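You operate a simulated robot arm through the tools that you are given. There is no shell and no other tool. Be economical: measure what you need, move in short steps, check, and stop when the job is done.

You are at the controls of a simulated two-armed robot. One attempt, no reset.

## Task
Coat the patch between the bay studs from the wax tin, with the yellow brush.
Fine: black floor panel aside on the dark trolley, then back on its ledge; brush in its cup. A coat counts when it lies all over at full strength: go over it till it gets no stronger.

The check looks at the end state, three seconds after you hand in, the way a careful person would. Anything else that was tipped, shoved, dropped, spilled or broken makes it a failure.

## Robot
Two 7-joint arms with two-finger parallel grippers on one trunk, on a base that drives. Base frame: it is fixed to the floor where the robot stands at the start and does not move with it; the origin is under the middle of the robot, x ahead of it, y to its left, z up. Lengths are in mm, angles in degrees, forces in N, time in s.
The left shoulder is at the start at [50, 168, 1207], the right one opposite. With the tool pointing down near the work surface each hand reaches from about 100 to 300 mm from the robot's upright axis, wherever it stands, measured 20 degrees to its own side. Places, roughly: beige floor panel (20x14x4 cm) [-1600, -1500, 300]; brush cup [700, 600, 1000]; dark trolley [0, -1000, 800]; floor bay [500, 200, 900]; teal brush [500, -4250, 1000]; teal pad [250, -4500, 1000]; yellow pad [0, -1250, 750]. Payload 1.57 kg a hand.
The TCP of each hand is the grasp point between the finger pads, 30 mm short of the fingertips. In the tool frame z runs along the fingers and y along their closing line. Largest opening 80 mm; finger width 17, thickness 12; the body of the gripper, 40 by 82 mm, starts 80 mm behind the TCP.
Orientation is that of the tool frame in the base frame, as a unit quaternion [w, x, y, z]. With the fingers straight down and closing along the base's y, the tool's x points along the base's -x, its y along +y and its z along -z.

## Interface
- The arms move only by the tool arm_command. It takes "left_moves", "right_moves" or both (then of equal length, played together; a hand with none holds still); each is a list of rows, each a list of 7 numbers: the shift along the base's x, y, z in mm, then the turn, a rotation vector about the base's x, y, z in degrees, then the opening in per cent of the stroke, from 0 (shut) to 100 (fully open). In form: [[tx, ty, tz, wx, wy, wz, jaw], ...]. A call has 1 to 8 rows; each row shifts and turns the commanded pose from where the row before left it. Rows are played at 5 a second. More than 50 mm and 8.6 degrees between two rows, or a gripper value outside its range, and nothing of the call is played. Where a pose cannot be reached the arm comes as near as it can. A force on the tool above 40 N (or 10 N above the force at the start of the call, whichever is more), or a blocked arm, ends the call early, and 0.2 s more pass. The fingers move at their own pace (about 45 mm/s each) and stop on an object; they squeeze with about 43 N. The grip force told is the motor's: it shows also when the fingers shut on nothing. Time passes only in rows, and 0.2 s behind the last, so rows that do not move let the fingers close. The reply holds the time, the measured pose of the TCP, the force on the tool along the base axes, the opening and the grip force, in the units named above and with some noise, with the torque about the TCP (base axes, N m) and any sound that the robot's microphone picked up.
- Cameras (640 x 400 px; columns grow to the right, rows downward): "scene" is now at [122.2, -33.9, 1429.1]; the picture's right is [-0.39, -0.92, 0.00], its down [-0.43, 0.18, -0.88] and it looks along [0.81, -0.34, -0.47] (base axes); focal length 214 px, centre (320, 200). "left" rides on the left gripper at [72, 7, -122] in its tool frame; the picture's right is [-0.09, 1.00, 0.00], its down [-0.84, -0.08, -0.54] and it looks along [-0.54, -0.05, 0.84] (tool axes); focal length 238 px, centre (320, 200). "right" rides on the right gripper at [72, -7, -122] in its tool frame; the picture's right is [0.09, 1.00, 0.00], its down [-0.84, 0.08, -0.54] and it looks along [-0.54, 0.05, 0.84] (tool axes); focal length 238 px, centre (320, 200).
- capture(camera): a new picture of that camera. No time passes.
- move_column(by): slides the trunk up (or, below 0, down) by that many mm; the arms and the scene camera ride with it, the base frame stays. It gives what a move gives, with no picture.
- drive_base(legs): drives the robot by 1 to 6 legs, each [ahead, left, turn to the left] in mm, mm and degrees, along the robot's own axes; the way and the turn of a leg run together, so that a leg with both is an arc; at most 1500 mm and 180 degrees a leg. The arms and the cameras ride along, it lands a little off, and it stops where it bumps. It gives what a move gives.
- head_to(pan, tilt): turns the head with the scene camera to pan (to the left, within 80 degrees either way) and tilt (down, from -29 to 69), counted from straight ahead of the robot. It gives what a move gives.
- probe_pixels(camera, pixels): for up to 12 pixels [column, row] of the newest picture of that camera ("zoom" is the newest enlarged one), the place [x, y, z] in the base frame of the surface seen there, good to about 3 mm. No time passes.
- zoom(camera, box): a new picture of the part [left, top, right, bottom] of that camera's present view, enlarged. No time passes.
- hand_in(): hands the job in; it is judged then, once.

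Go step by step. Measure first, check grasps and placings, and put right what went wrong. The budget is 80 turns and 62 pictures, counting those below and the enlarged ones. Unless the task says otherwise, let go and move clear before handing in.

The tools are called after "Emit:" as name(argument=value, ...) on one line, values as JSON. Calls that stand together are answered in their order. arm_command: Moves the arms, as the interface text tells. Its arguments: {"type":"object","properties":{"left_moves":{"type":"array"},"right_moves":{"type":"array"}},"required":[]} The other tools are called the same way: move_column (by) slides the trunk up or down; drive_base (legs) drives the base; head_to (pan, tilt) turns the head that bears the scene camera; capture (camera) takes a picture; probe_pixels (camera, pixels) gives the place of the surface under pixels of a picture; zoom (camera, box) takes an enlarged picture of a part of a camera's view; hand_in () hands the job in.

At the start:

```text
time_s: 0.0
left_tool_pos: [283.4, 296.8, 1373.7]
left_ee_rot: [0.0, 0.001, 1.0, 0.001]
left_contact_force: [-0.3, -0.2, -0.5]
left_moment: [0.0, -0.03, 0.0]
left_grip_width: 80.0
left_grip_force: 0.0
right_tool_pos: [284.1, 24.6, 1354.9]
right_ee_rot: [0.0, 0.001, 1.0, 0.0]
right_contact_force: [0.4, 0.1, -0.4]
right_moment: [-0.02, -0.01, 0.01]
right_grip_width: 80.3
right_grip_force: 0.1
trunk travel left (down, up): [-375.0, 68.0]
robot x, y, heading: [-1.1, 1.5, 0.1]
head pan, tilt: [-23.0, 28.1]
```

scene: 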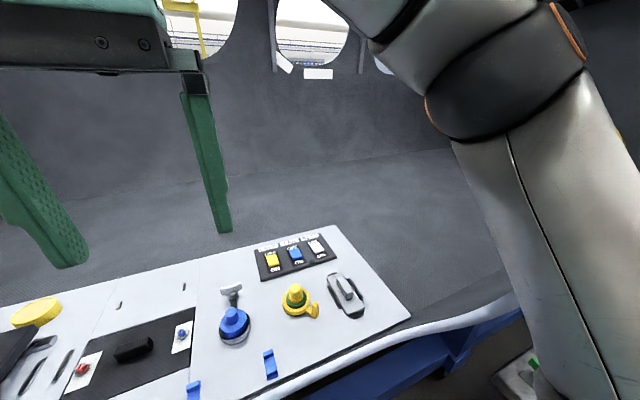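
right: 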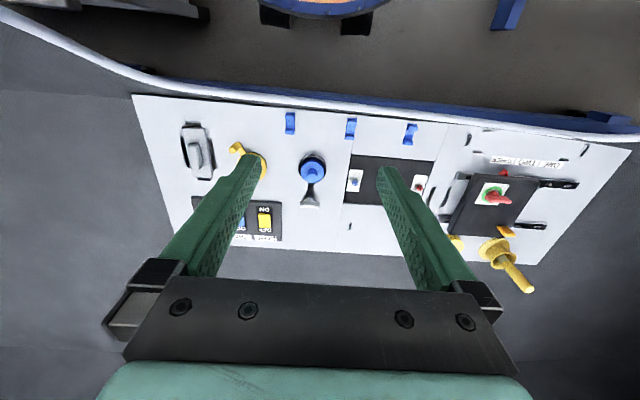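
left: 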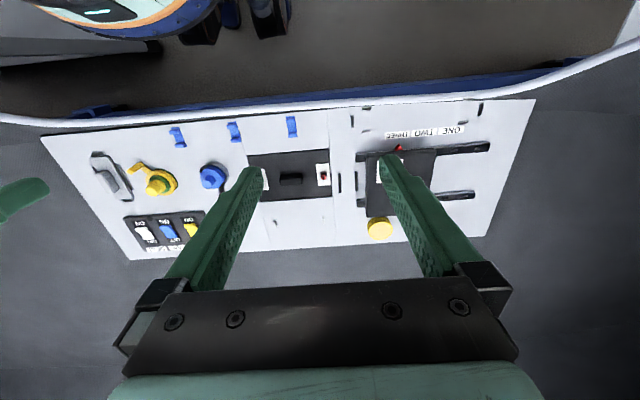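

The pictures show a console with a black panel with a knob in the middle (left camera around 290,178); brush and cup lie further left. I turn the head to see the whole bench.

Emit:
head_to(pan=20, tilt=45)

Emit:
capture(camera="scene")

Emit:
zoom(camera="left", box=[220, 90, 540, 290])

```text
time_s: 1.1
left_tool_pos: [283.0, 298.6, 1371.9]
left_ee_rot: [0.0, 0.0, 1.0, 0.0]
left_contact_force: [0.1, 0.5, 0.6]
left_moment: [-0.02, -0.01, 0.01]
left_grip_width: 79.8
left_grip_force: 0.1
right_tool_pos: [283.3, 23.5, 1355.1]
right_ee_rot: [-0.001, 0.001, 1.0, 0.002]
right_contact_force: [1.0, -0.1, -0.6]
right_moment: [0.0, 0.04, 0.01]
right_grip_width: 80.2
right_grip_force: 0.1
trunk travel left (down, up): [-375.0, 68.0]
robot x, y, heading: [1.1, 0.5, -0.1]
head pan, tilt: [20.0, 45.0]
```

```text
58 pictures are left
```

scene: 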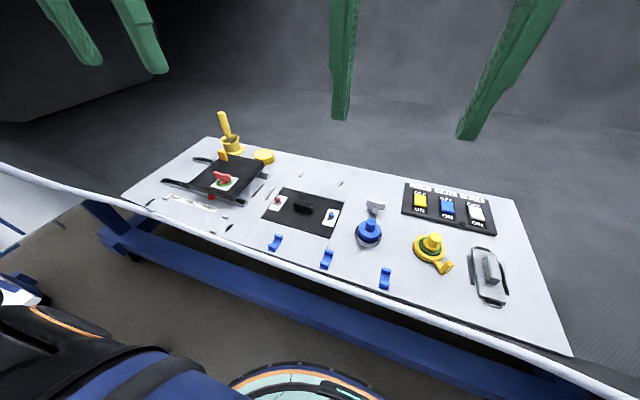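

```text
2.00 times, centred on (380, 190) of left
```

zoom: 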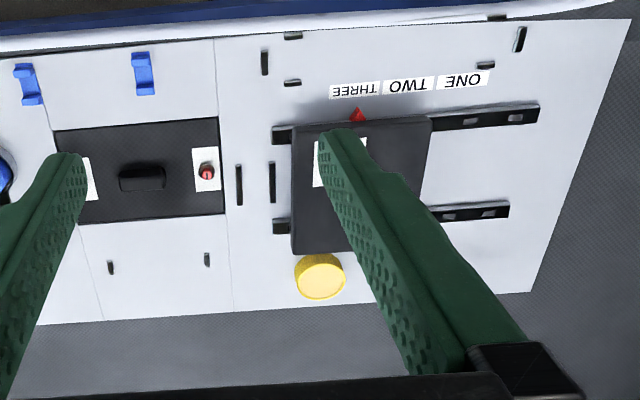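

The brush stands in its cup at (225,130), a yellow round tin/lid at (264,156), the floor panel with grip at (302,208). I zoom to see details.

Emit:
zoom(camera="scene", box=[120, 100, 360, 250])

Emit:
probe_pixels(camera="scene", pixels=[[225, 115], [229, 148], [264, 154], [302, 208], [278, 203], [330, 215], [284, 190], [342, 205], [318, 237], [262, 216], [240, 175], [280, 240]])

```text
2.67 times, centred on (240, 175) of scene
```

zoom: 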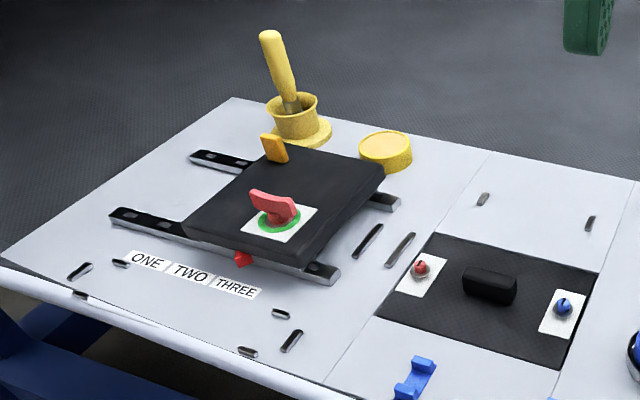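

```text
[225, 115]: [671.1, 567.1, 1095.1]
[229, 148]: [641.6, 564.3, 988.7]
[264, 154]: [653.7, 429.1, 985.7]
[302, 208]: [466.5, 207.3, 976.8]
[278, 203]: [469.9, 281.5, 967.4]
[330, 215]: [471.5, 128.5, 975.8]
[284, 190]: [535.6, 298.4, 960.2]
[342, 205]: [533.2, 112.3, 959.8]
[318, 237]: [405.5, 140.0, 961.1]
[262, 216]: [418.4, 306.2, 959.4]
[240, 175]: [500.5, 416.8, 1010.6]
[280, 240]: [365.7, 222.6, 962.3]
```

I look closer at the panel, the tin and the brush.

Emit:
zoom(camera="scene", box=[256, 180, 352, 240])

Emit:
zoom(camera="scene", box=[200, 105, 296, 165])

Emit:
head_to(pan=-80, tilt=35)

Emit:
capture(camera="scene")

```text
6.67 times, centred on (304, 210) of scene
```

zoom: 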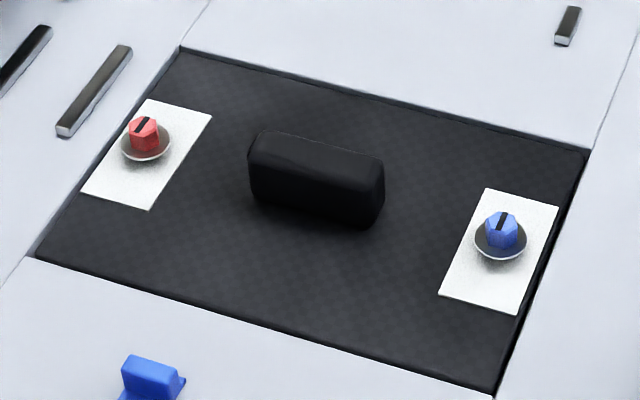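

```text
6.67 times, centred on (248, 135) of scene
```

zoom: 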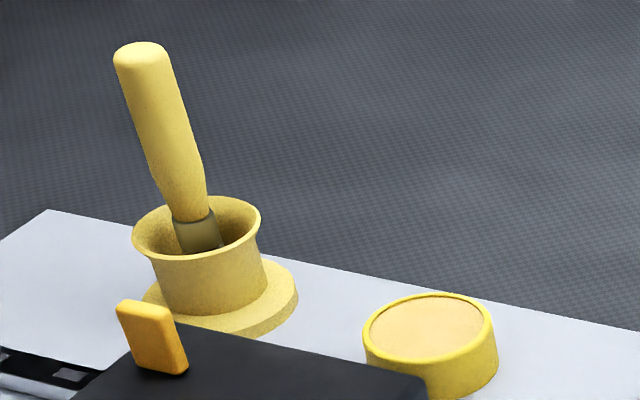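

```text
time_s: 2.9
left_tool_pos: [283.1, 296.2, 1372.8]
left_ee_rot: [0.001, -0.001, 1.0, 0.001]
left_contact_force: [-0.3, -0.2, -0.6]
left_moment: [0.0, -0.02, -0.01]
left_grip_width: 80.0
left_grip_force: 0.1
right_tool_pos: [283.8, 25.5, 1354.5]
right_ee_rot: [0.0, 0.0, 1.0, 0.0]
right_contact_force: [0.0, -0.3, 0.0]
right_moment: [-0.01, -0.02, 0.02]
right_grip_width: 79.9
right_grip_force: 0.2
trunk travel left (down, up): [-375.0, 68.0]
robot x, y, heading: [2.9, 0.2, 0.1]
head pan, tilt: [-80.0, 35.0]
```

```text
53 pictures are left
```

scene: 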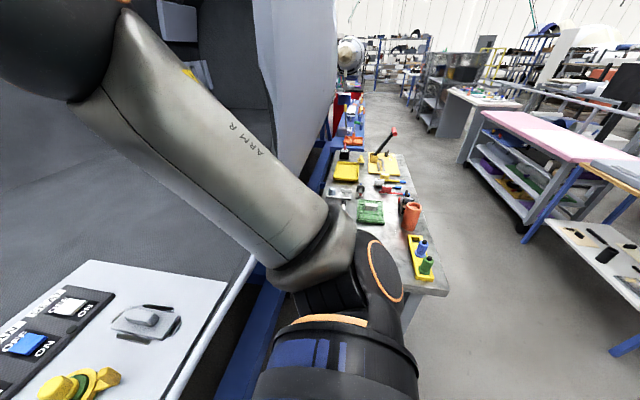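

The tin is open, the brush stands in the cup, and the panel carries a handle and two slotted knobs on white plates (maybe quarter-turn locks). Now I look for the trolley to the right.

Emit:
probe_pixels(camera="scene", pixels=[[345, 170], [370, 212], [400, 160], [422, 260], [440, 290], [330, 195], [410, 215], [580, 240], [600, 150], [385, 165], [235, 290], [500, 100]])

Emit:
zoom(camera="scene", box=[310, 100, 470, 300])

Emit:
zoom(camera="scene", box=[480, 80, 640, 340])

```text
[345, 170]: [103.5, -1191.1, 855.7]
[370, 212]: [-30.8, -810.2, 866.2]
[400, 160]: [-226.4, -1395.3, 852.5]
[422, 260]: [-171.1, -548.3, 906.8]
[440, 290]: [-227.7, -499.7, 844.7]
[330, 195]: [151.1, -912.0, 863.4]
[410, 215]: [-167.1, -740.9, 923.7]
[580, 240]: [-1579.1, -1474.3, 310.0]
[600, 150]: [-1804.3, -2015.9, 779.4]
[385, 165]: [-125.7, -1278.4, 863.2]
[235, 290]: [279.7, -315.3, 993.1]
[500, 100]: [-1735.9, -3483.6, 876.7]
```

```text
2.00 times, centred on (390, 200) of scene
```

zoom: 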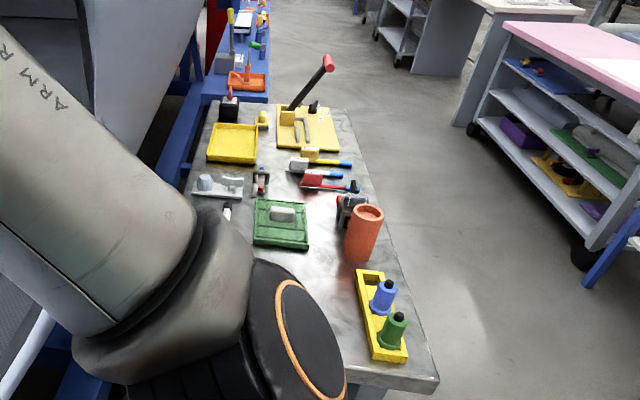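

```text
1.54 times, centred on (560, 210) of scene
```

zoom: 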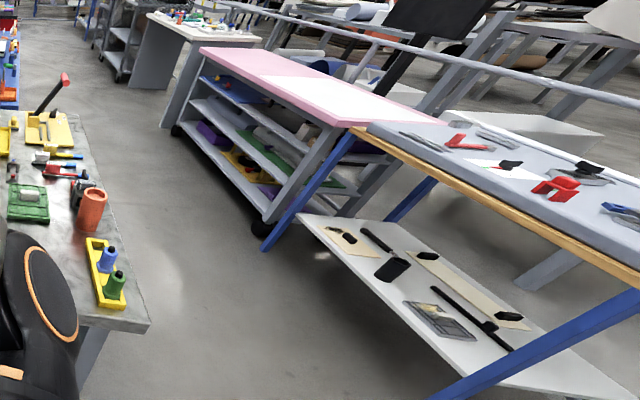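

The trolley top is at z≈855, cluttered, with its near end hidden by the arm; I'll check it later. First I drive toward the bay and look at it from the left hand camera.

Emit:
drive_base(legs=[[220, 120, 0]])

Emit:
head_to(pan=0, tilt=60)

Emit:
capture(camera="scene")

Emit:
capture(camera="left")

```text
time_s: 4.7
left_tool_pos: [411.9, 408.7, 1373.1]
left_ee_rot: [0.0, 0.002, 1.0, 0.001]
left_contact_force: [0.0, 0.1, 0.1]
left_moment: [0.01, 0.01, -0.02]
left_grip_width: 80.0
left_grip_force: 0.1
right_tool_pos: [411.8, 135.6, 1354.8]
right_ee_rot: [0.0, 0.003, 1.0, 0.0]
right_contact_force: [0.2, 1.0, -1.0]
right_moment: [-0.01, 0.04, -0.05]
right_grip_width: 80.1
right_grip_force: 0.1
trunk travel left (down, up): [-375.0, 68.0]
robot x, y, heading: [130.9, 110.5, -0.2]
head pan, tilt: [-80.0, 35.0]
stopped in leg 1: the robot was blocked; the commanded pose is now the measured one
```

```text
time_s: 6.2
left_tool_pos: [411.8, 408.7, 1373.1]
left_ee_rot: [0.001, 0.002, 1.0, 0.0]
left_contact_force: [-0.5, 0.3, -0.6]
left_moment: [-0.01, -0.02, 0.03]
left_grip_width: 80.2
left_grip_force: 0.1
right_tool_pos: [411.2, 135.3, 1356.3]
right_ee_rot: [0.0, 0.003, 1.0, 0.001]
right_contact_force: [-0.1, 0.3, -0.5]
right_moment: [-0.01, -0.02, -0.01]
right_grip_width: 80.0
right_grip_force: 0.0
trunk travel left (down, up): [-375.0, 68.0]
robot x, y, heading: [123.8, 114.3, -0.3]
head pan, tilt: [0.0, 60.0]
```

```text
50 pictures are left
```

scene: 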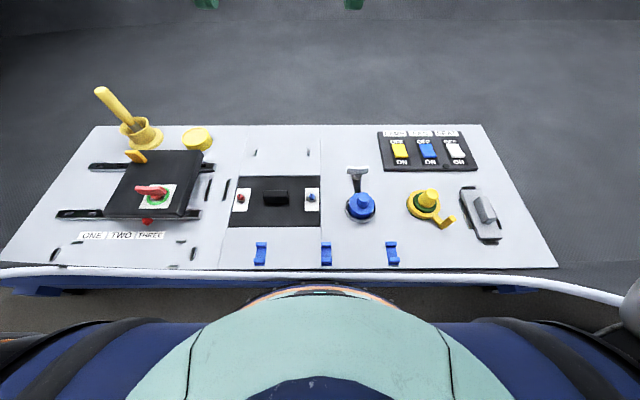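

```text
49 pictures are left
```

left: 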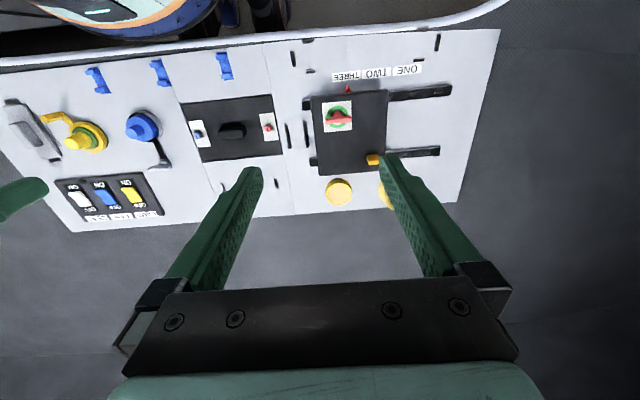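

The base is blocked at x≈124 by the bench. I bring the left hand down above the panel to test reach and to see the knobs close up.

Emit:
arm_command(left_moves=[[0, -25, -30, 0, 0, 0, 100], [0, -25, -30, 0, 0, 0, 100], [0, -25, -30, 0, 0, 0, 100], [0, -25, -30, 0, 0, 0, 100], [0, -25, -30, 0, 0, 0, 100], [0, -25, -30, 0, 0, 0, 100], [0, -25, -30, 0, 0, 0, 100], [0, -25, -30, 0, 0, 0, 100]])

Emit:
capture(camera="left")

```text
time_s: 8.0
left_tool_pos: [413.8, 208.7, 1135.3]
left_ee_rot: [0.003, 0.0, 1.0, -0.002]
left_contact_force: [0.8, -0.1, 0.3]
left_moment: [0.02, -0.01, 0.03]
left_grip_width: 80.0
left_grip_force: 0.1
right_tool_pos: [413.1, 133.6, 1353.6]
right_ee_rot: [-0.001, 0.002, 1.0, -0.005]
right_contact_force: [-4.0, -20.5, -12.8]
right_moment: [-0.93, 0.1, 0.16]
right_grip_width: 61.7
right_grip_force: 0.0
trunk travel left (down, up): [-375.0, 68.0]
robot x, y, heading: [128.5, 113.6, -0.3]
head pan, tilt: [0.0, 60.0]
```

```text
48 pictures are left
```

left: 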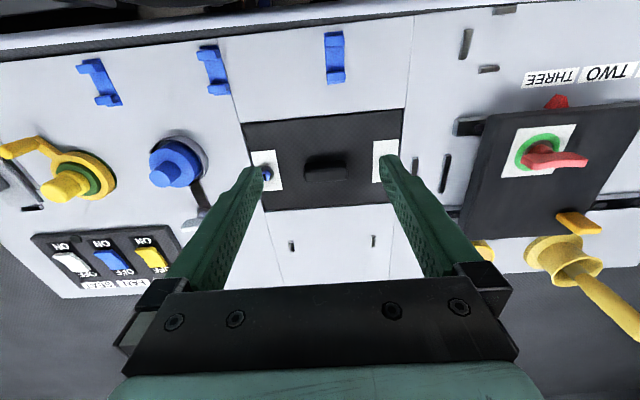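

The right hand is being pressed by the left arm (force −20 N in y), so I move the right hand away to its own side.

Emit:
arm_command(right_moves=[[0, -45, 0, 0, 0, 0, 100], [0, -45, 0, 0, 0, 0, 100], [0, -45, 0, 0, 0, 0, 100], [0, -45, 0, 0, 0, 0, 100], [0, -45, 0, 0, 0, 0, 100], [0, -30, 0, 0, 0, 0, 100]])

Emit:
zoom(camera="left", box=[230, 100, 430, 225])

Emit:
capture(camera="scene")

```text
time_s: 9.4
left_tool_pos: [411.7, 208.3, 1132.9]
left_ee_rot: [0.001, 0.002, 1.0, 0.0]
left_contact_force: [-0.1, 0.6, 0.4]
left_moment: [0.0, -0.02, -0.01]
left_grip_width: 79.8
left_grip_force: 0.1
right_tool_pos: [409.7, -120.1, 1355.9]
right_ee_rot: [0.0, 0.001, 1.0, 0.001]
right_contact_force: [-0.5, -0.1, 0.1]
right_moment: [0.0, 0.01, 0.0]
right_grip_width: 80.2
right_grip_force: 0.1
trunk travel left (down, up): [-375.0, 68.0]
robot x, y, heading: [129.4, 110.9, -0.1]
head pan, tilt: [0.0, 60.0]
```

```text
3.20 times, centred on (330, 162) of left
```

zoom: 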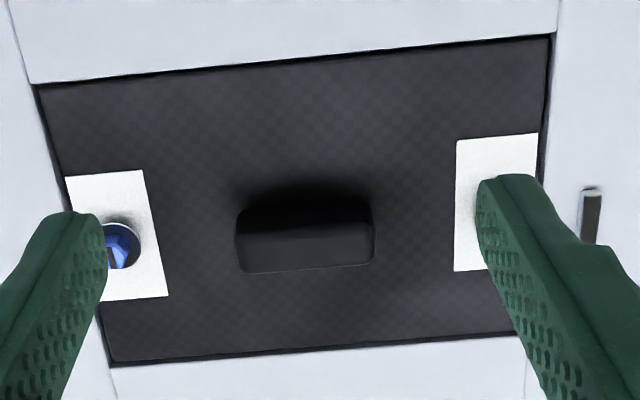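

```text
46 pictures are left
```

scene: 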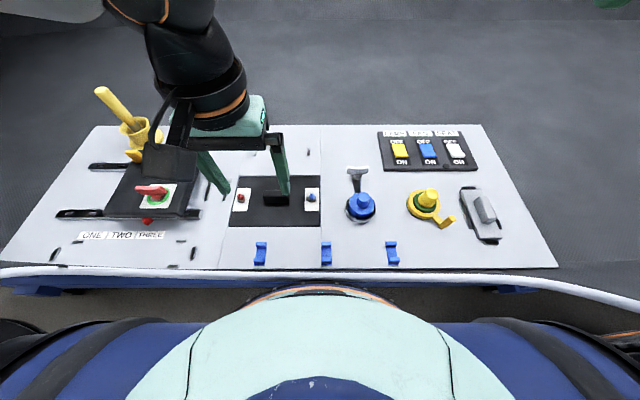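

Clear now. I probe the handle and zoom on the knobs to see their slot direction.

Emit:
probe_pixels(camera="left", pixels=[[325, 170], [306, 177], [345, 176], [325, 158], [325, 182], [268, 177], [350, 140]])

Emit:
zoom(camera="scene", box=[226, 170, 338, 230])

```text
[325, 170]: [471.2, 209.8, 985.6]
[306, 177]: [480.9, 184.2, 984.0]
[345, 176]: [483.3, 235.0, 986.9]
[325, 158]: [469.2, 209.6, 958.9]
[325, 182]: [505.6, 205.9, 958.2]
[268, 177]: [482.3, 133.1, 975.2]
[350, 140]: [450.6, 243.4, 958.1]
```

```text
5.71 times, centred on (282, 200) of scene
```

zoom: 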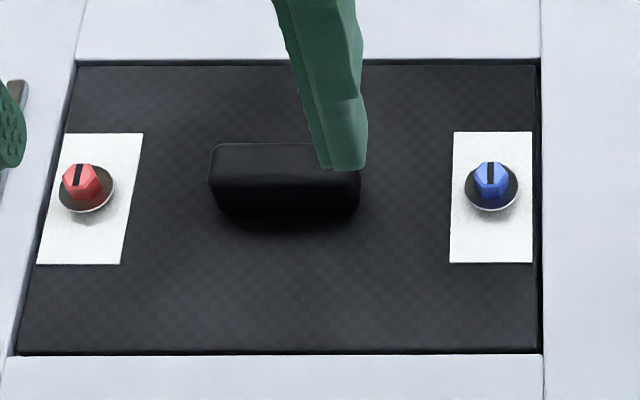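

Handle spans y 183–237, x≈463–485, top z 986. I lower the left hand over it, fingers open along y.

Emit:
arm_command(left_moves=[[31, 1, 0, 0, 0, 0, 100], [31, 0, 0, 0, 0, 0, 100], [0, 0, -40, 0, 0, 0, 100], [0, 0, -40, 0, 0, 0, 100], [0, 0, -30, 0, 0, 0, 100], [0, 0, 0, 0, 0, 0, 100]])

Emit:
capture(camera="left")

```text
time_s: 10.8
left_tool_pos: [471.9, 216.9, 1024.7]
left_ee_rot: [0.001, 0.002, 1.0, 0.0]
left_contact_force: [-0.4, 1.0, -0.4]
left_moment: [-0.02, -0.03, 0.0]
left_grip_width: 80.0
left_grip_force: 0.1
left hand out of reach, approached as far as the arm can: row 5
right_tool_pos: [409.9, -118.5, 1354.7]
right_ee_rot: [0.0, 0.002, 1.0, 0.0]
right_contact_force: [0.0, 0.4, 0.4]
right_moment: [-0.02, 0.0, 0.02]
right_grip_width: 79.9
right_grip_force: 0.1
trunk travel left (down, up): [-375.0, 68.0]
robot x, y, heading: [130.2, 109.4, -0.1]
head pan, tilt: [0.0, 60.0]
```

```text
44 pictures are left
```

left: 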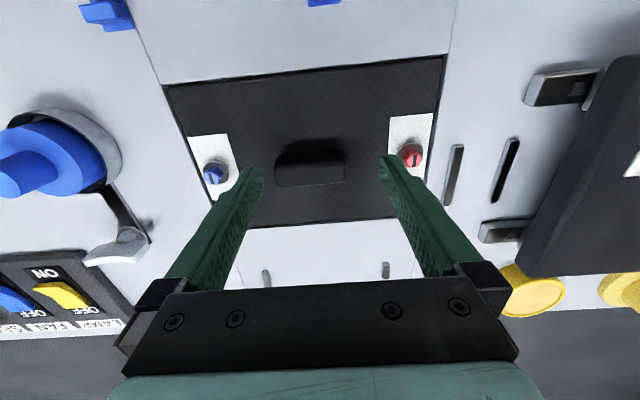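

The row at z≈1020 is out of reach, so I raise the hand and lower the trunk to gain reach.

Emit:
arm_command(left_moves=[[0, -3, 45, 0, 0, 0, 100], [0, -4, 45, 0, 0, 0, 100], [0, 0, 45, 0, 0, 0, 100]])

Emit:
move_column(by=-130)

```text
time_s: 11.6
left_tool_pos: [474.8, 212.9, 1161.3]
left_ee_rot: [0.002, 0.001, 1.0, -0.001]
left_contact_force: [-0.6, -0.3, -1.3]
left_moment: [0.0, -0.02, 0.03]
left_grip_width: 80.3
left_grip_force: 0.1
left hand out of reach, approached as far as the arm can: row 3
right_tool_pos: [409.5, -117.3, 1354.5]
right_ee_rot: [0.001, 0.002, 1.0, 0.001]
right_contact_force: [0.2, -0.1, -0.3]
right_moment: [0.0, -0.01, 0.02]
right_grip_width: 80.0
right_grip_force: 0.1
trunk travel left (down, up): [-375.0, 68.0]
robot x, y, heading: [124.5, 113.4, -0.0]
head pan, tilt: [0.0, 60.0]
```

```text
time_s: 13.2
left_tool_pos: [474.8, 212.4, 1030.7]
left_ee_rot: [0.002, 0.0, 1.0, -0.001]
left_contact_force: [-0.3, -0.3, 1.0]
left_moment: [0.0, 0.02, -0.01]
left_grip_width: 80.1
left_grip_force: 0.1
right_tool_pos: [410.8, -118.8, 1224.5]
right_ee_rot: [0.001, 0.003, 1.0, 0.0]
right_contact_force: [0.1, -0.7, -0.3]
right_moment: [-0.04, -0.06, -0.02]
right_grip_width: 80.1
right_grip_force: 0.0
trunk travel left (down, up): [-245.0, 198.0]
robot x, y, heading: [125.7, 113.0, -0.1]
head pan, tilt: [0.0, 60.0]
```

Now at z 1031 with the trunk 130 lower; I descend onto the handle.

Emit:
arm_command(left_moves=[[0, -2, -20, 0, 0, 0, 100], [0, 0, -18, 0, 0, 0, 100], [0, 0, 0, 0, 0, 0, 100]])

Emit:
capture(camera="left")

Emit:
capture(camera="scene")

```text
time_s: 14.0
left_tool_pos: [474.6, 211.2, 991.6]
left_ee_rot: [0.002, 0.0, 1.0, -0.001]
left_contact_force: [-0.4, -0.3, 0.6]
left_moment: [-0.01, -0.02, 0.0]
left_grip_width: 79.9
left_grip_force: 0.0
right_tool_pos: [410.5, -118.0, 1225.1]
right_ee_rot: [0.0, 0.002, 1.0, 0.0]
right_contact_force: [0.1, 0.7, 0.4]
right_moment: [-0.02, 0.0, 0.03]
right_grip_width: 80.0
right_grip_force: 0.1
trunk travel left (down, up): [-245.0, 198.0]
robot x, y, heading: [126.9, 107.5, -0.6]
head pan, tilt: [0.0, 60.0]
```

```text
43 pictures are left
```

left: 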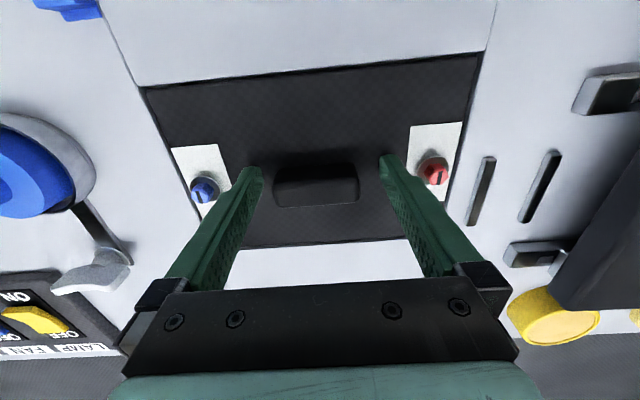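

```text
42 pictures are left
```

scene: 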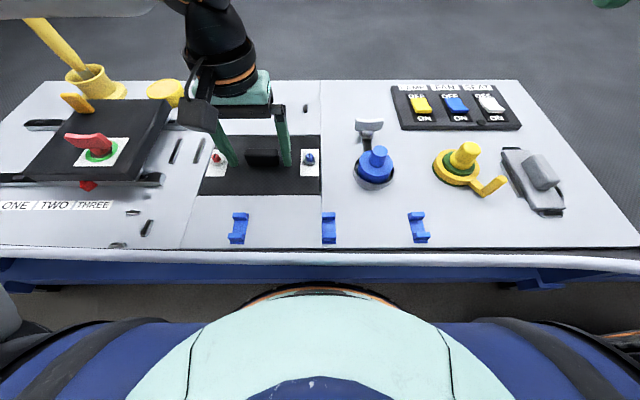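

The fingers straddle the handle (315,185). I close and try a small lift.

Emit:
arm_command(left_moves=[[0, 0, 0, 0, 0, 0, 40], [0, 0, 0, 0, 0, 0, 40], [0, 0, 0, 0, 0, 0, 40], [0, 0, 0, 0, 0, 0, 40], [0, 0, 5, 0, 0, 0, 40], [0, 0, 5, 0, 0, 0, 40], [0, 0, 0, 0, 0, 0, 40]])

Emit:
zoom(camera="scene", box=[180, 110, 340, 210])

```text
time_s: 15.6
left_tool_pos: [474.8, 212.3, 1002.6]
left_ee_rot: [0.0, 0.0, 1.0, -0.001]
left_contact_force: [0.1, 0.5, -3.7]
left_moment: [0.03, 0.02, -0.01]
left_grip_width: 55.4
left_grip_force: 42.8
right_tool_pos: [409.6, -118.2, 1225.9]
right_ee_rot: [0.0, 0.002, 1.0, 0.002]
right_contact_force: [0.6, 0.8, -0.8]
right_moment: [-0.03, 0.04, 0.02]
right_grip_width: 79.9
right_grip_force: 0.1
trunk travel left (down, up): [-245.0, 198.0]
robot x, y, heading: [121.6, 111.3, -0.5]
head pan, tilt: [0.0, 60.0]
```

```text
4.00 times, centred on (260, 160) of scene
```

zoom: 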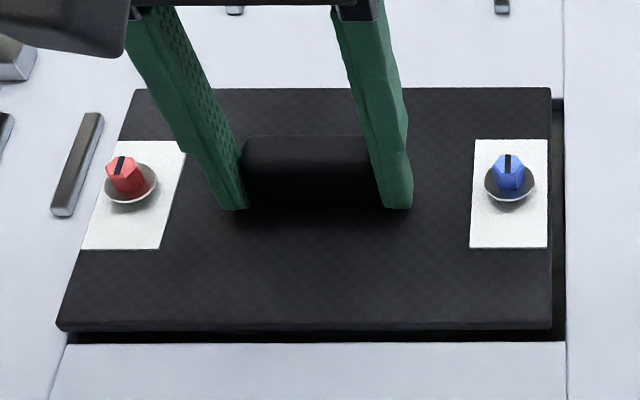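

The panel lifts freely (≈4 N), the knobs come along. I raise it well clear and back away from the bench.

Emit:
move_column(by=150)

Emit:
capture(camera="scene")

```text
time_s: 17.3
left_tool_pos: [475.0, 211.0, 1152.8]
left_ee_rot: [0.001, 0.0, 1.0, -0.001]
left_contact_force: [-0.6, 0.4, -3.4]
left_moment: [0.02, 0.01, 0.0]
left_grip_width: 55.3
left_grip_force: 43.2
right_tool_pos: [410.2, -118.7, 1375.6]
right_ee_rot: [0.0, 0.002, 1.0, 0.001]
right_contact_force: [-0.3, 0.6, -0.3]
right_moment: [0.01, -0.03, 0.0]
right_grip_width: 79.8
right_grip_force: 0.1
trunk travel left (down, up): [-395.0, 48.0]
robot x, y, heading: [125.8, 111.7, -0.4]
head pan, tilt: [0.0, 60.0]
```

```text
40 pictures are left
```

scene: 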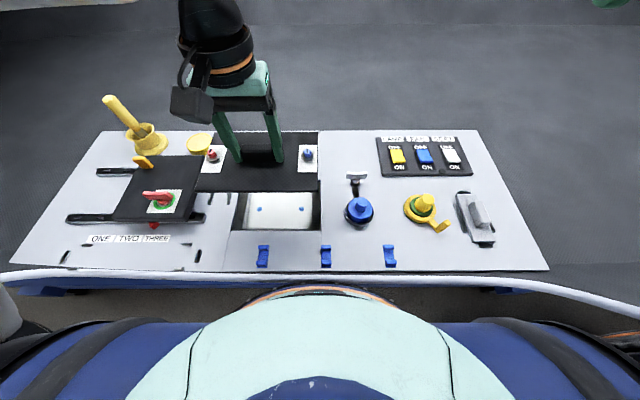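

The bay floor with two blue studs is visible at (260,208) and (302,208). I back off and turn to face the trolley.

Emit:
drive_base(legs=[[-180, 0, 0], [0, 0, -90]])

Emit:
head_to(pan=0, tilt=50)

Emit:
capture(camera="scene")

```text
time_s: 22.6
left_tool_pos: [51.8, -232.2, 1152.2]
left_ee_rot: [0.0, 0.703, 0.711, -0.002]
left_contact_force: [0.1, -0.1, -3.3]
left_moment: [0.05, 0.0, 0.0]
left_grip_width: 55.4
left_grip_force: 42.8
right_tool_pos: [-279.8, -173.3, 1375.3]
right_ee_rot: [0.001, 0.705, 0.709, 0.0]
right_contact_force: [-0.8, -0.8, -0.2]
right_moment: [0.0, 0.01, 0.01]
right_grip_width: 80.2
right_grip_force: 0.0
trunk travel left (down, up): [-395.0, 48.0]
robot x, y, heading: [-52.4, 112.5, -89.7]
head pan, tilt: [0.0, 60.0]
```

```text
time_s: 23.3
left_tool_pos: [51.1, -233.0, 1151.7]
left_ee_rot: [0.0, 0.703, 0.711, -0.002]
left_contact_force: [0.0, -0.5, -2.1]
left_moment: [0.02, 0.0, 0.02]
left_grip_width: 55.5
left_grip_force: 43.3
right_tool_pos: [-277.9, -172.9, 1375.1]
right_ee_rot: [0.001, 0.705, 0.709, 0.0]
right_contact_force: [0.0, -1.2, -0.5]
right_moment: [0.03, -0.04, -0.01]
right_grip_width: 80.2
right_grip_force: 0.0
trunk travel left (down, up): [-395.0, 48.0]
robot x, y, heading: [-52.1, 115.7, -89.6]
head pan, tilt: [0.0, 50.0]
```

```text
39 pictures are left
```

scene: 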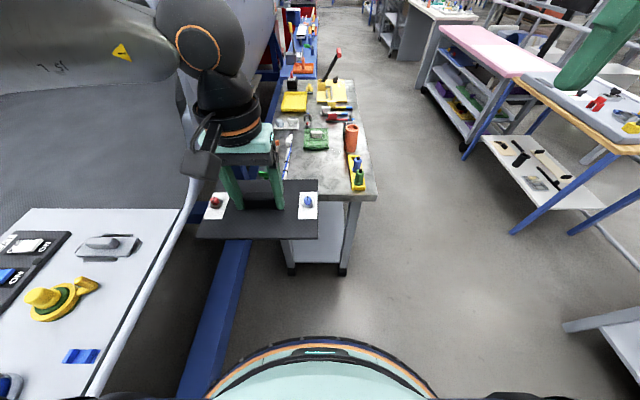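

I measure the free space on the trolley's near end.

Emit:
zoom(camera="scene", box=[260, 70, 390, 210])

Emit:
probe_pixels(camera="scene", pixels=[[322, 192], [374, 190], [353, 155], [348, 178], [304, 148], [327, 148], [330, 170], [288, 165], [288, 140], [340, 200], [362, 190], [296, 170]])

```text
2.86 times, centred on (325, 140) of scene
```

zoom: 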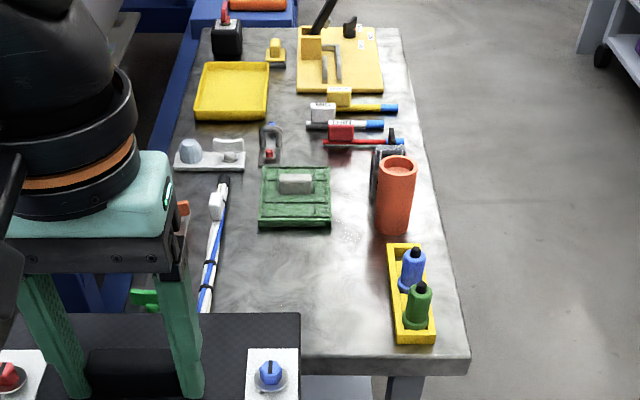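

```text
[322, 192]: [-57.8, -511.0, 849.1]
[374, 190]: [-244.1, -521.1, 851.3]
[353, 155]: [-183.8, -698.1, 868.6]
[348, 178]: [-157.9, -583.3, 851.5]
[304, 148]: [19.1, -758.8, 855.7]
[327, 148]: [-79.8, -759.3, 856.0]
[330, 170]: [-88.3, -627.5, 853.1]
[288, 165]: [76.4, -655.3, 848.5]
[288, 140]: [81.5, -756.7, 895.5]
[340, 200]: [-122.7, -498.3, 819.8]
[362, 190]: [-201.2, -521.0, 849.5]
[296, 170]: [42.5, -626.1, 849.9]
```

The free area is about x −155…60, y −750…−520, so the panel fits best turned by 90°. I yaw the left hand in place, watching reach.

Emit:
arm_command(left_moves=[[0, 0, 0, 0, 0, -8, 40], [0, 0, 0, 0, 0, -8, 40], [0, 0, 0, 0, 0, -8, 40], [0, 0, 0, 0, 0, -8, 40], [0, 0, 0, 0, 0, -8, 40], [0, 0, 0, 0, 0, 0, 40]])

```text
time_s: 24.7
left_tool_pos: [52.3, -232.3, 1151.1]
left_ee_rot: [-0.002, 0.904, 0.427, -0.002]
left_contact_force: [-0.1, 0.8, -3.3]
left_moment: [0.03, -0.04, -0.01]
left_grip_width: 55.5
left_grip_force: 43.1
right_tool_pos: [-278.1, -172.6, 1374.3]
right_ee_rot: [0.0, 0.705, 0.709, 0.001]
right_contact_force: [0.2, 1.0, 1.0]
right_moment: [0.0, -0.01, -0.03]
right_grip_width: 79.8
right_grip_force: 0.1
trunk travel left (down, up): [-395.0, 48.0]
robot x, y, heading: [-51.2, 115.0, -89.4]
head pan, tilt: [0.0, 50.0]
```

Yaw works; I finish the quarter turn and then drive up to the trolley.

Emit:
arm_command(left_moves=[[0, 0, 0, 0, 0, -8, 40], [0, 0, 0, 0, 0, -8, 40], [0, 0, 0, 0, 0, -8, 40], [0, 0, 0, 0, 0, -8, 40], [0, 0, 0, 0, 0, -8, 40], [0, 0, 0, 0, 0, -8, 40], [0, 0, 0, 0, 0, -2, 40], [0, 0, 0, 0, 0, 0, 40]])

Emit:
drive_base(legs=[[350, -97, 0]])

Emit:
head_to(pan=15, tilt=62)

Emit:
capture(camera="scene")

```text
time_s: 26.5
left_tool_pos: [45.4, -152.6, 1158.0]
left_ee_rot: [-0.001, 1.0, 0.007, -0.001]
left_contact_force: [-0.7, 0.0, -3.2]
left_moment: [0.02, -0.03, 0.0]
left_grip_width: 55.3
left_grip_force: 42.6
left hand out of reach, approached as far as the arm can: row 5, 6, 7
right_tool_pos: [-278.5, -172.6, 1375.2]
right_ee_rot: [0.0, 0.705, 0.709, 0.001]
right_contact_force: [0.0, -0.5, -0.4]
right_moment: [0.01, -0.02, -0.01]
right_grip_width: 80.0
right_grip_force: 0.0
trunk travel left (down, up): [-395.0, 48.0]
robot x, y, heading: [-49.9, 112.4, -89.6]
head pan, tilt: [0.0, 50.0]
```

```text
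time_s: 28.0
left_tool_pos: [8.5, -295.8, 1157.2]
left_ee_rot: [0.005, 1.0, 0.008, 0.004]
left_contact_force: [-0.1, -0.1, -2.5]
left_moment: [0.02, -0.03, 0.01]
left_grip_width: 55.3
left_grip_force: 43.0
right_tool_pos: [-318.2, -321.7, 1379.1]
right_ee_rot: [0.003, 0.702, 0.712, -0.003]
right_contact_force: [0.2, 1.1, -0.5]
right_moment: [0.01, 0.0, 0.0]
right_grip_width: 80.2
right_grip_force: 0.0
trunk travel left (down, up): [-395.0, 48.0]
robot x, y, heading: [-97.8, -43.2, -88.9]
head pan, tilt: [0.0, 50.0]
stopped in leg 1: the robot was blocked; the commanded pose is now the measured one
```

```text
time_s: 28.8
left_tool_pos: [9.2, -294.2, 1158.3]
left_ee_rot: [0.005, 1.0, 0.008, 0.003]
left_contact_force: [-0.5, -0.5, -3.5]
left_moment: [-0.02, -0.03, -0.02]
left_grip_width: 55.3
left_grip_force: 43.0
right_tool_pos: [-319.0, -319.4, 1377.7]
right_ee_rot: [0.004, 0.702, 0.712, -0.004]
right_contact_force: [0.3, 0.8, 1.5]
right_moment: [-0.05, 0.05, 0.0]
right_grip_width: 79.9
right_grip_force: 0.1
trunk travel left (down, up): [-395.0, 48.0]
robot x, y, heading: [-98.3, -44.3, -89.2]
head pan, tilt: [15.0, 62.0]
```

```text
37 pictures are left
```

scene: 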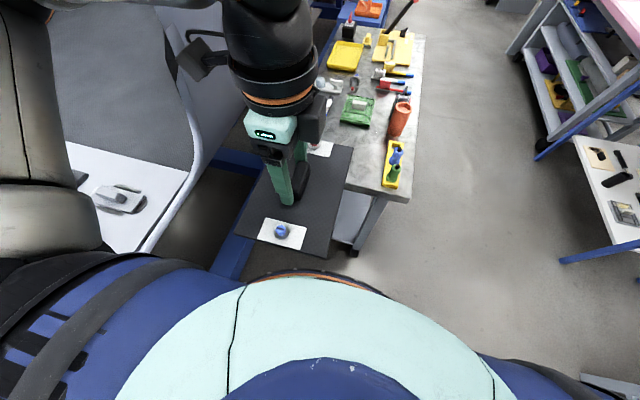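

The base stopped early at y≈−44. I probe what could be in the way.

Emit:
probe_pixels(camera="scene", pixels=[[232, 250], [215, 265], [355, 252], [340, 235], [320, 280], [380, 192], [310, 200], [330, 240], [285, 232], [318, 148], [237, 145], [250, 275]])

Emit:
zoom(camera="scene", box=[180, 120, 420, 290])

```text
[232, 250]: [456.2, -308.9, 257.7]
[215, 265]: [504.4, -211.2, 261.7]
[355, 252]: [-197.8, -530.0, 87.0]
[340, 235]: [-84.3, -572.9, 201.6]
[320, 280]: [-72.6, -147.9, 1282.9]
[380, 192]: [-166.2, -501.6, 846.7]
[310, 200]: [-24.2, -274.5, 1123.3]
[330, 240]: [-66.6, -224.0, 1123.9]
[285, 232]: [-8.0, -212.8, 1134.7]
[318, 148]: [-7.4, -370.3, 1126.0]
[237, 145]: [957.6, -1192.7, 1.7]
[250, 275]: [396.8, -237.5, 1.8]
```

```text
2.35 times, centred on (300, 205) of scene
```

zoom: 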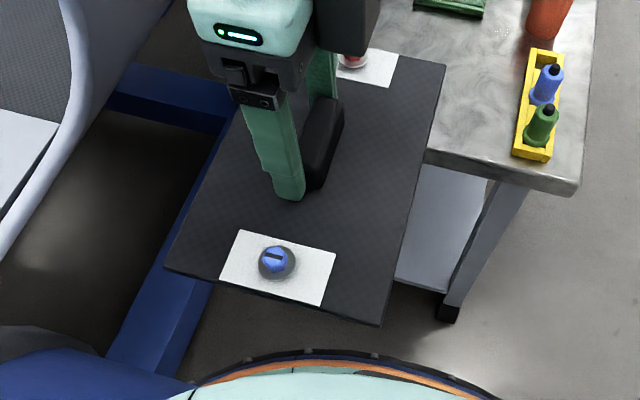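

I suspect the left elbow touches the fuselage wall rather than the base hitting the trolley, so I look left.

Emit:
head_to(pan=65, tilt=25)

Emit:
capture(camera="scene")

Emit:
head_to(pan=25, tilt=20)

Emit:
capture(camera="scene")

```text
time_s: 30.0
left_tool_pos: [9.7, -295.4, 1158.8]
left_ee_rot: [0.005, 1.0, 0.007, 0.003]
left_contact_force: [0.6, 1.1, -2.3]
left_moment: [0.01, -0.01, -0.01]
left_grip_width: 55.4
left_grip_force: 43.3
right_tool_pos: [-318.3, -318.6, 1379.7]
right_ee_rot: [0.003, 0.703, 0.711, -0.004]
right_contact_force: [0.9, -1.0, 0.3]
right_moment: [0.0, 0.01, 0.02]
right_grip_width: 80.1
right_grip_force: 0.1
trunk travel left (down, up): [-395.0, 48.0]
robot x, y, heading: [-97.4, -38.9, -89.0]
head pan, tilt: [65.0, 25.0]
```

```text
35 pictures are left
```

scene: 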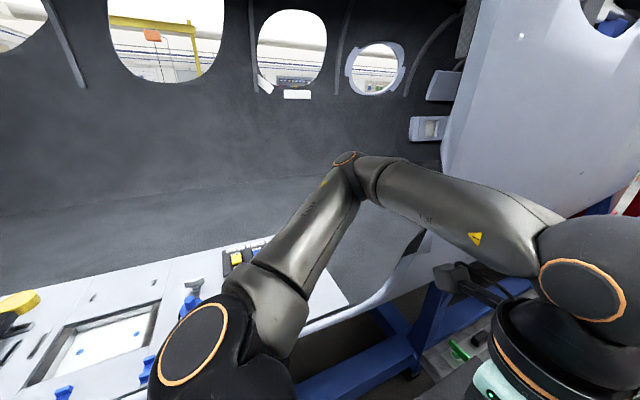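

```text
time_s: 31.1
left_tool_pos: [8.3, -295.2, 1157.2]
left_ee_rot: [0.005, 1.0, 0.007, 0.002]
left_contact_force: [-0.3, -0.7, -2.5]
left_moment: [0.0, 0.0, -0.02]
left_grip_width: 55.5
left_grip_force: 43.2
right_tool_pos: [-319.4, -318.9, 1378.6]
right_ee_rot: [0.004, 0.702, 0.712, -0.003]
right_contact_force: [0.4, -0.8, 1.2]
right_moment: [0.04, 0.02, 0.0]
right_grip_width: 80.0
right_grip_force: 0.0
trunk travel left (down, up): [-395.0, 48.0]
robot x, y, heading: [-95.5, -48.5, -89.3]
head pan, tilt: [25.0, 20.0]
```

```text
34 pictures are left
```

scene: 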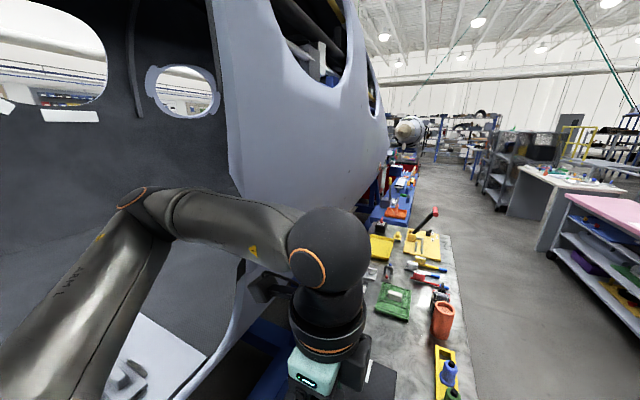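

The left forearm runs close to the fuselage wall. I probe the wall edge and elbow.

Emit:
probe_pixels(camera="scene", pixels=[[243, 190], [262, 195], [300, 180], [385, 150], [140, 193], [185, 205], [225, 215], [270, 235], [245, 275], [340, 130], [320, 215]])

```text
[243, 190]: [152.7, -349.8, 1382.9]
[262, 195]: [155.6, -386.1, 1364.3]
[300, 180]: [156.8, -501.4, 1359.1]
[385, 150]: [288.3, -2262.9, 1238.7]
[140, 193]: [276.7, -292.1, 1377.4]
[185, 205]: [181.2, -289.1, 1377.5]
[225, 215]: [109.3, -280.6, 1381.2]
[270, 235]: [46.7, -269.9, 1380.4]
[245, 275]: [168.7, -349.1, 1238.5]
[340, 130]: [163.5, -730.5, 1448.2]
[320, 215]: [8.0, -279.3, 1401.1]
```

The fuselage wall stands at x≈155 beyond y≈−350 and the left elbow (x≈277) hits it. I back off, undo the wrist yaw (it costs reach) and look at the arm's shape again.

Emit:
drive_base(legs=[[-120, 0, 0]])

Emit:
arm_command(left_moves=[[0, 0, 0, 0, 0, 8, 40], [0, 0, 0, 0, 0, 8, 40], [0, -10, 0, 0, 0, 8, 40], [0, -10, 0, 0, 0, 8, 40], [0, -10, 0, 0, 0, 8, 40], [0, -10, 0, 0, 0, 8, 40], [0, -10, 0, 0, 0, 8, 40], [0, -10, 0, 0, 0, 8, 40]])

Emit:
arm_command(left_moves=[[0, -10, 0, 0, 0, 8, 40], [0, -10, 0, 0, 0, 8, 40], [0, 0, 0, 0, 0, 8, 40], [0, 0, 0, 0, 0, 2, 40], [0, 0, 0, 0, 0, 0, 40]])

Emit:
head_to(pan=20, tilt=30)

Emit:
capture(camera="scene")

```text
time_s: 32.3
left_tool_pos: [5.6, -186.8, 1154.4]
left_ee_rot: [-0.001, 1.0, 0.008, 0.004]
left_contact_force: [0.3, -0.3, -3.1]
left_moment: [-0.02, -0.01, 0.0]
left_grip_width: 55.4
left_grip_force: 42.8
right_tool_pos: [-322.2, -213.8, 1373.6]
right_ee_rot: [-0.001, 0.704, 0.71, 0.002]
right_contact_force: [0.7, 0.3, -0.6]
right_moment: [-0.02, 0.01, 0.01]
right_grip_width: 80.1
right_grip_force: 0.0
trunk travel left (down, up): [-395.0, 48.0]
robot x, y, heading: [-95.7, 75.6, -89.3]
head pan, tilt: [25.0, 20.0]
```

```text
time_s: 34.1
left_tool_pos: [6.2, -247.6, 1155.0]
left_ee_rot: [-0.003, 0.843, 0.538, 0.001]
left_contact_force: [-0.5, -0.1, -3.0]
left_moment: [0.02, -0.04, 0.0]
left_grip_width: 55.3
left_grip_force: 43.2
right_tool_pos: [-321.1, -214.6, 1374.2]
right_ee_rot: [-0.001, 0.703, 0.711, 0.002]
right_contact_force: [-0.8, 0.7, 0.0]
right_moment: [-0.01, 0.0, -0.03]
right_grip_width: 80.1
right_grip_force: 0.1
trunk travel left (down, up): [-395.0, 48.0]
robot x, y, heading: [-96.3, 72.6, -89.4]
head pan, tilt: [25.0, 20.0]
```

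```text
time_s: 35.3
left_tool_pos: [8.5, -270.1, 1156.1]
left_ee_rot: [-0.004, 0.701, 0.714, 0.001]
left_contact_force: [0.4, 0.2, -2.3]
left_moment: [-0.03, -0.02, -0.01]
left_grip_width: 55.3
left_grip_force: 43.0
left hand out of reach, approached as far as the arm can: row 2
right_tool_pos: [-321.7, -213.7, 1373.7]
right_ee_rot: [0.0, 0.703, 0.711, 0.002]
right_contact_force: [-0.2, 0.6, 0.7]
right_moment: [-0.04, 0.01, 0.01]
right_grip_width: 80.2
right_grip_force: 0.1
trunk travel left (down, up): [-395.0, 48.0]
robot x, y, heading: [-96.8, 77.0, -89.1]
head pan, tilt: [25.0, 20.0]
```

```text
time_s: 36.0
left_tool_pos: [8.7, -269.7, 1155.9]
left_ee_rot: [-0.004, 0.702, 0.712, 0.001]
left_contact_force: [-0.8, -0.7, -2.0]
left_moment: [0.06, 0.02, 0.01]
left_grip_width: 55.4
left_grip_force: 43.0
right_tool_pos: [-321.3, -214.3, 1373.1]
right_ee_rot: [-0.001, 0.704, 0.711, 0.002]
right_contact_force: [0.5, 0.0, -0.6]
right_moment: [0.02, 0.01, 0.04]
right_grip_width: 79.8
right_grip_force: 0.1
trunk travel left (down, up): [-395.0, 48.0]
robot x, y, heading: [-97.4, 74.4, -89.1]
head pan, tilt: [20.0, 30.0]
```

```text
33 pictures are left
```

scene: 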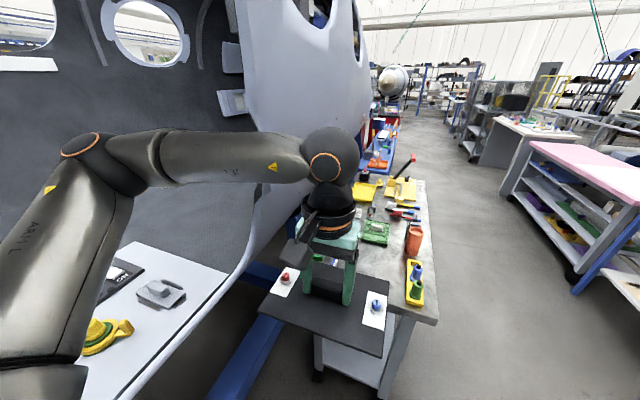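

Forearm still points left. I probe it in this pose.

Emit:
probe_pixels(camera="scene", pixels=[[100, 145], [150, 155], [200, 155], [250, 155], [300, 160], [325, 165], [345, 210], [300, 225], [252, 200], [250, 255], [310, 320], [383, 352]])

Emit:
zoom(camera="scene", box=[290, 170, 450, 330])

```text
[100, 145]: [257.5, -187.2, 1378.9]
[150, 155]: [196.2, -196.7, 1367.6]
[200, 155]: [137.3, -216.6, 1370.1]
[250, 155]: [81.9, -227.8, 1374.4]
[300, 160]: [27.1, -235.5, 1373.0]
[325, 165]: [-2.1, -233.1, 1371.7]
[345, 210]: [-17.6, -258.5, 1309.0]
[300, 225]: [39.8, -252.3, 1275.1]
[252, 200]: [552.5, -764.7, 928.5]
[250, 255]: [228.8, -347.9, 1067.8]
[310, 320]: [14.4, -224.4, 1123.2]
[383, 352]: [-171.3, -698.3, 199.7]
```

```text
2.50 times, centred on (370, 250) of scene
```

zoom: 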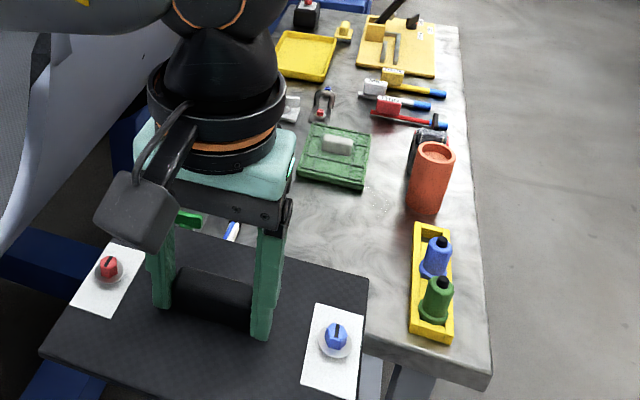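

The left elbow can't clear the fuselage, while the right elbow would be on the free aisle side. So I'll put the panel back in its bay and regrasp it with the right hand; first drive back.

Emit:
drive_base(legs=[[0, 0, 89.1], [215, 38, 0]])

Emit:
head_to(pan=10, tilt=58)

Emit:
capture(camera="scene")

```text
time_s: 41.0
left_tool_pos: [328.3, 197.4, 1155.6]
left_ee_rot: [-0.003, -0.008, 1.0, -0.002]
left_contact_force: [0.4, -0.7, -2.8]
left_moment: [0.02, -0.01, 0.0]
left_grip_width: 55.7
left_grip_force: 43.1
right_tool_pos: [270.3, -133.7, 1379.3]
right_ee_rot: [0.008, -0.004, 1.0, 0.004]
right_contact_force: [0.7, 0.0, 0.0]
right_moment: [0.04, -0.03, -0.02]
right_grip_width: 79.9
right_grip_force: 0.1
trunk travel left (down, up): [-395.0, 48.0]
robot x, y, heading: [-14.5, 94.8, 0.5]
head pan, tilt: [20.0, 30.0]
stopped in leg 2: the robot was blocked; the commanded pose is now the measured one
```

```text
time_s: 41.9
left_tool_pos: [329.0, 197.7, 1156.3]
left_ee_rot: [-0.001, -0.008, 1.0, -0.002]
left_contact_force: [0.0, -0.1, -2.8]
left_moment: [0.0, 0.03, 0.01]
left_grip_width: 55.2
left_grip_force: 42.8
right_tool_pos: [268.7, -133.7, 1379.3]
right_ee_rot: [0.009, -0.003, 1.0, 0.003]
right_contact_force: [-0.3, -0.2, -0.2]
right_moment: [0.01, 0.01, -0.02]
right_grip_width: 80.1
right_grip_force: 0.1
trunk travel left (down, up): [-395.0, 48.0]
robot x, y, heading: [-8.9, 90.8, 0.9]
head pan, tilt: [10.0, 58.0]
```

```text
31 pictures are left
```

scene: 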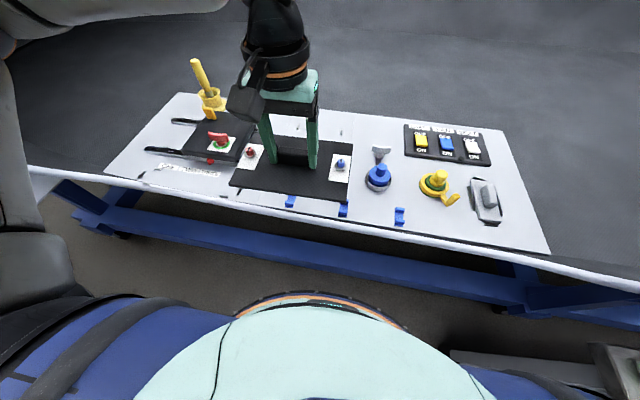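

Blocked again at x≈−14; probably the left elbow meets the fuselage on the left side. I look there.

Emit:
head_to(pan=60, tilt=20)

Emit:
capture(camera="scene")

Emit:
probe_pixels(camera="scene", pixels=[[100, 100], [200, 100], [300, 100], [150, 150], [250, 180], [320, 200], [200, 250], [400, 150], [450, 200], [320, 120], [60, 200], [380, 200]])

```text
time_s: 43.1
left_tool_pos: [328.4, 198.1, 1156.2]
left_ee_rot: [-0.001, -0.008, 1.0, -0.003]
left_contact_force: [0.8, -0.4, -3.1]
left_moment: [-0.05, 0.01, -0.01]
left_grip_width: 55.4
left_grip_force: 42.5
right_tool_pos: [269.2, -133.0, 1379.4]
right_ee_rot: [0.007, -0.003, 1.0, 0.004]
right_contact_force: [0.2, 0.0, -0.3]
right_moment: [0.03, 0.0, 0.02]
right_grip_width: 80.0
right_grip_force: 0.0
trunk travel left (down, up): [-395.0, 48.0]
robot x, y, heading: [-10.7, 92.7, 0.7]
head pan, tilt: [60.0, 20.0]
```

```text
30 pictures are left
```

scene: 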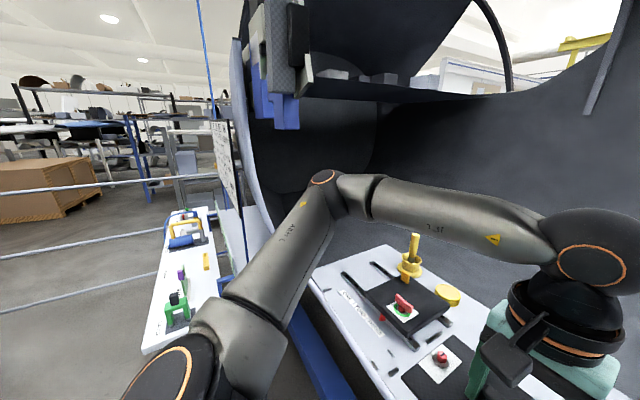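

```text
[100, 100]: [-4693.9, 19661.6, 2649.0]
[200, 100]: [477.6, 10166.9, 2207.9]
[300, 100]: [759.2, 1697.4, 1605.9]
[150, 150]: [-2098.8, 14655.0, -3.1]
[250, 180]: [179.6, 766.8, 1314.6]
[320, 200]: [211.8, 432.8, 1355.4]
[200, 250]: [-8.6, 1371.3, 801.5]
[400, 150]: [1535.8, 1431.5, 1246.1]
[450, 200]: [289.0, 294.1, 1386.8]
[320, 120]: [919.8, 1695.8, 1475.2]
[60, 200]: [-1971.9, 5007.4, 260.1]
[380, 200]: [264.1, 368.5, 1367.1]
```

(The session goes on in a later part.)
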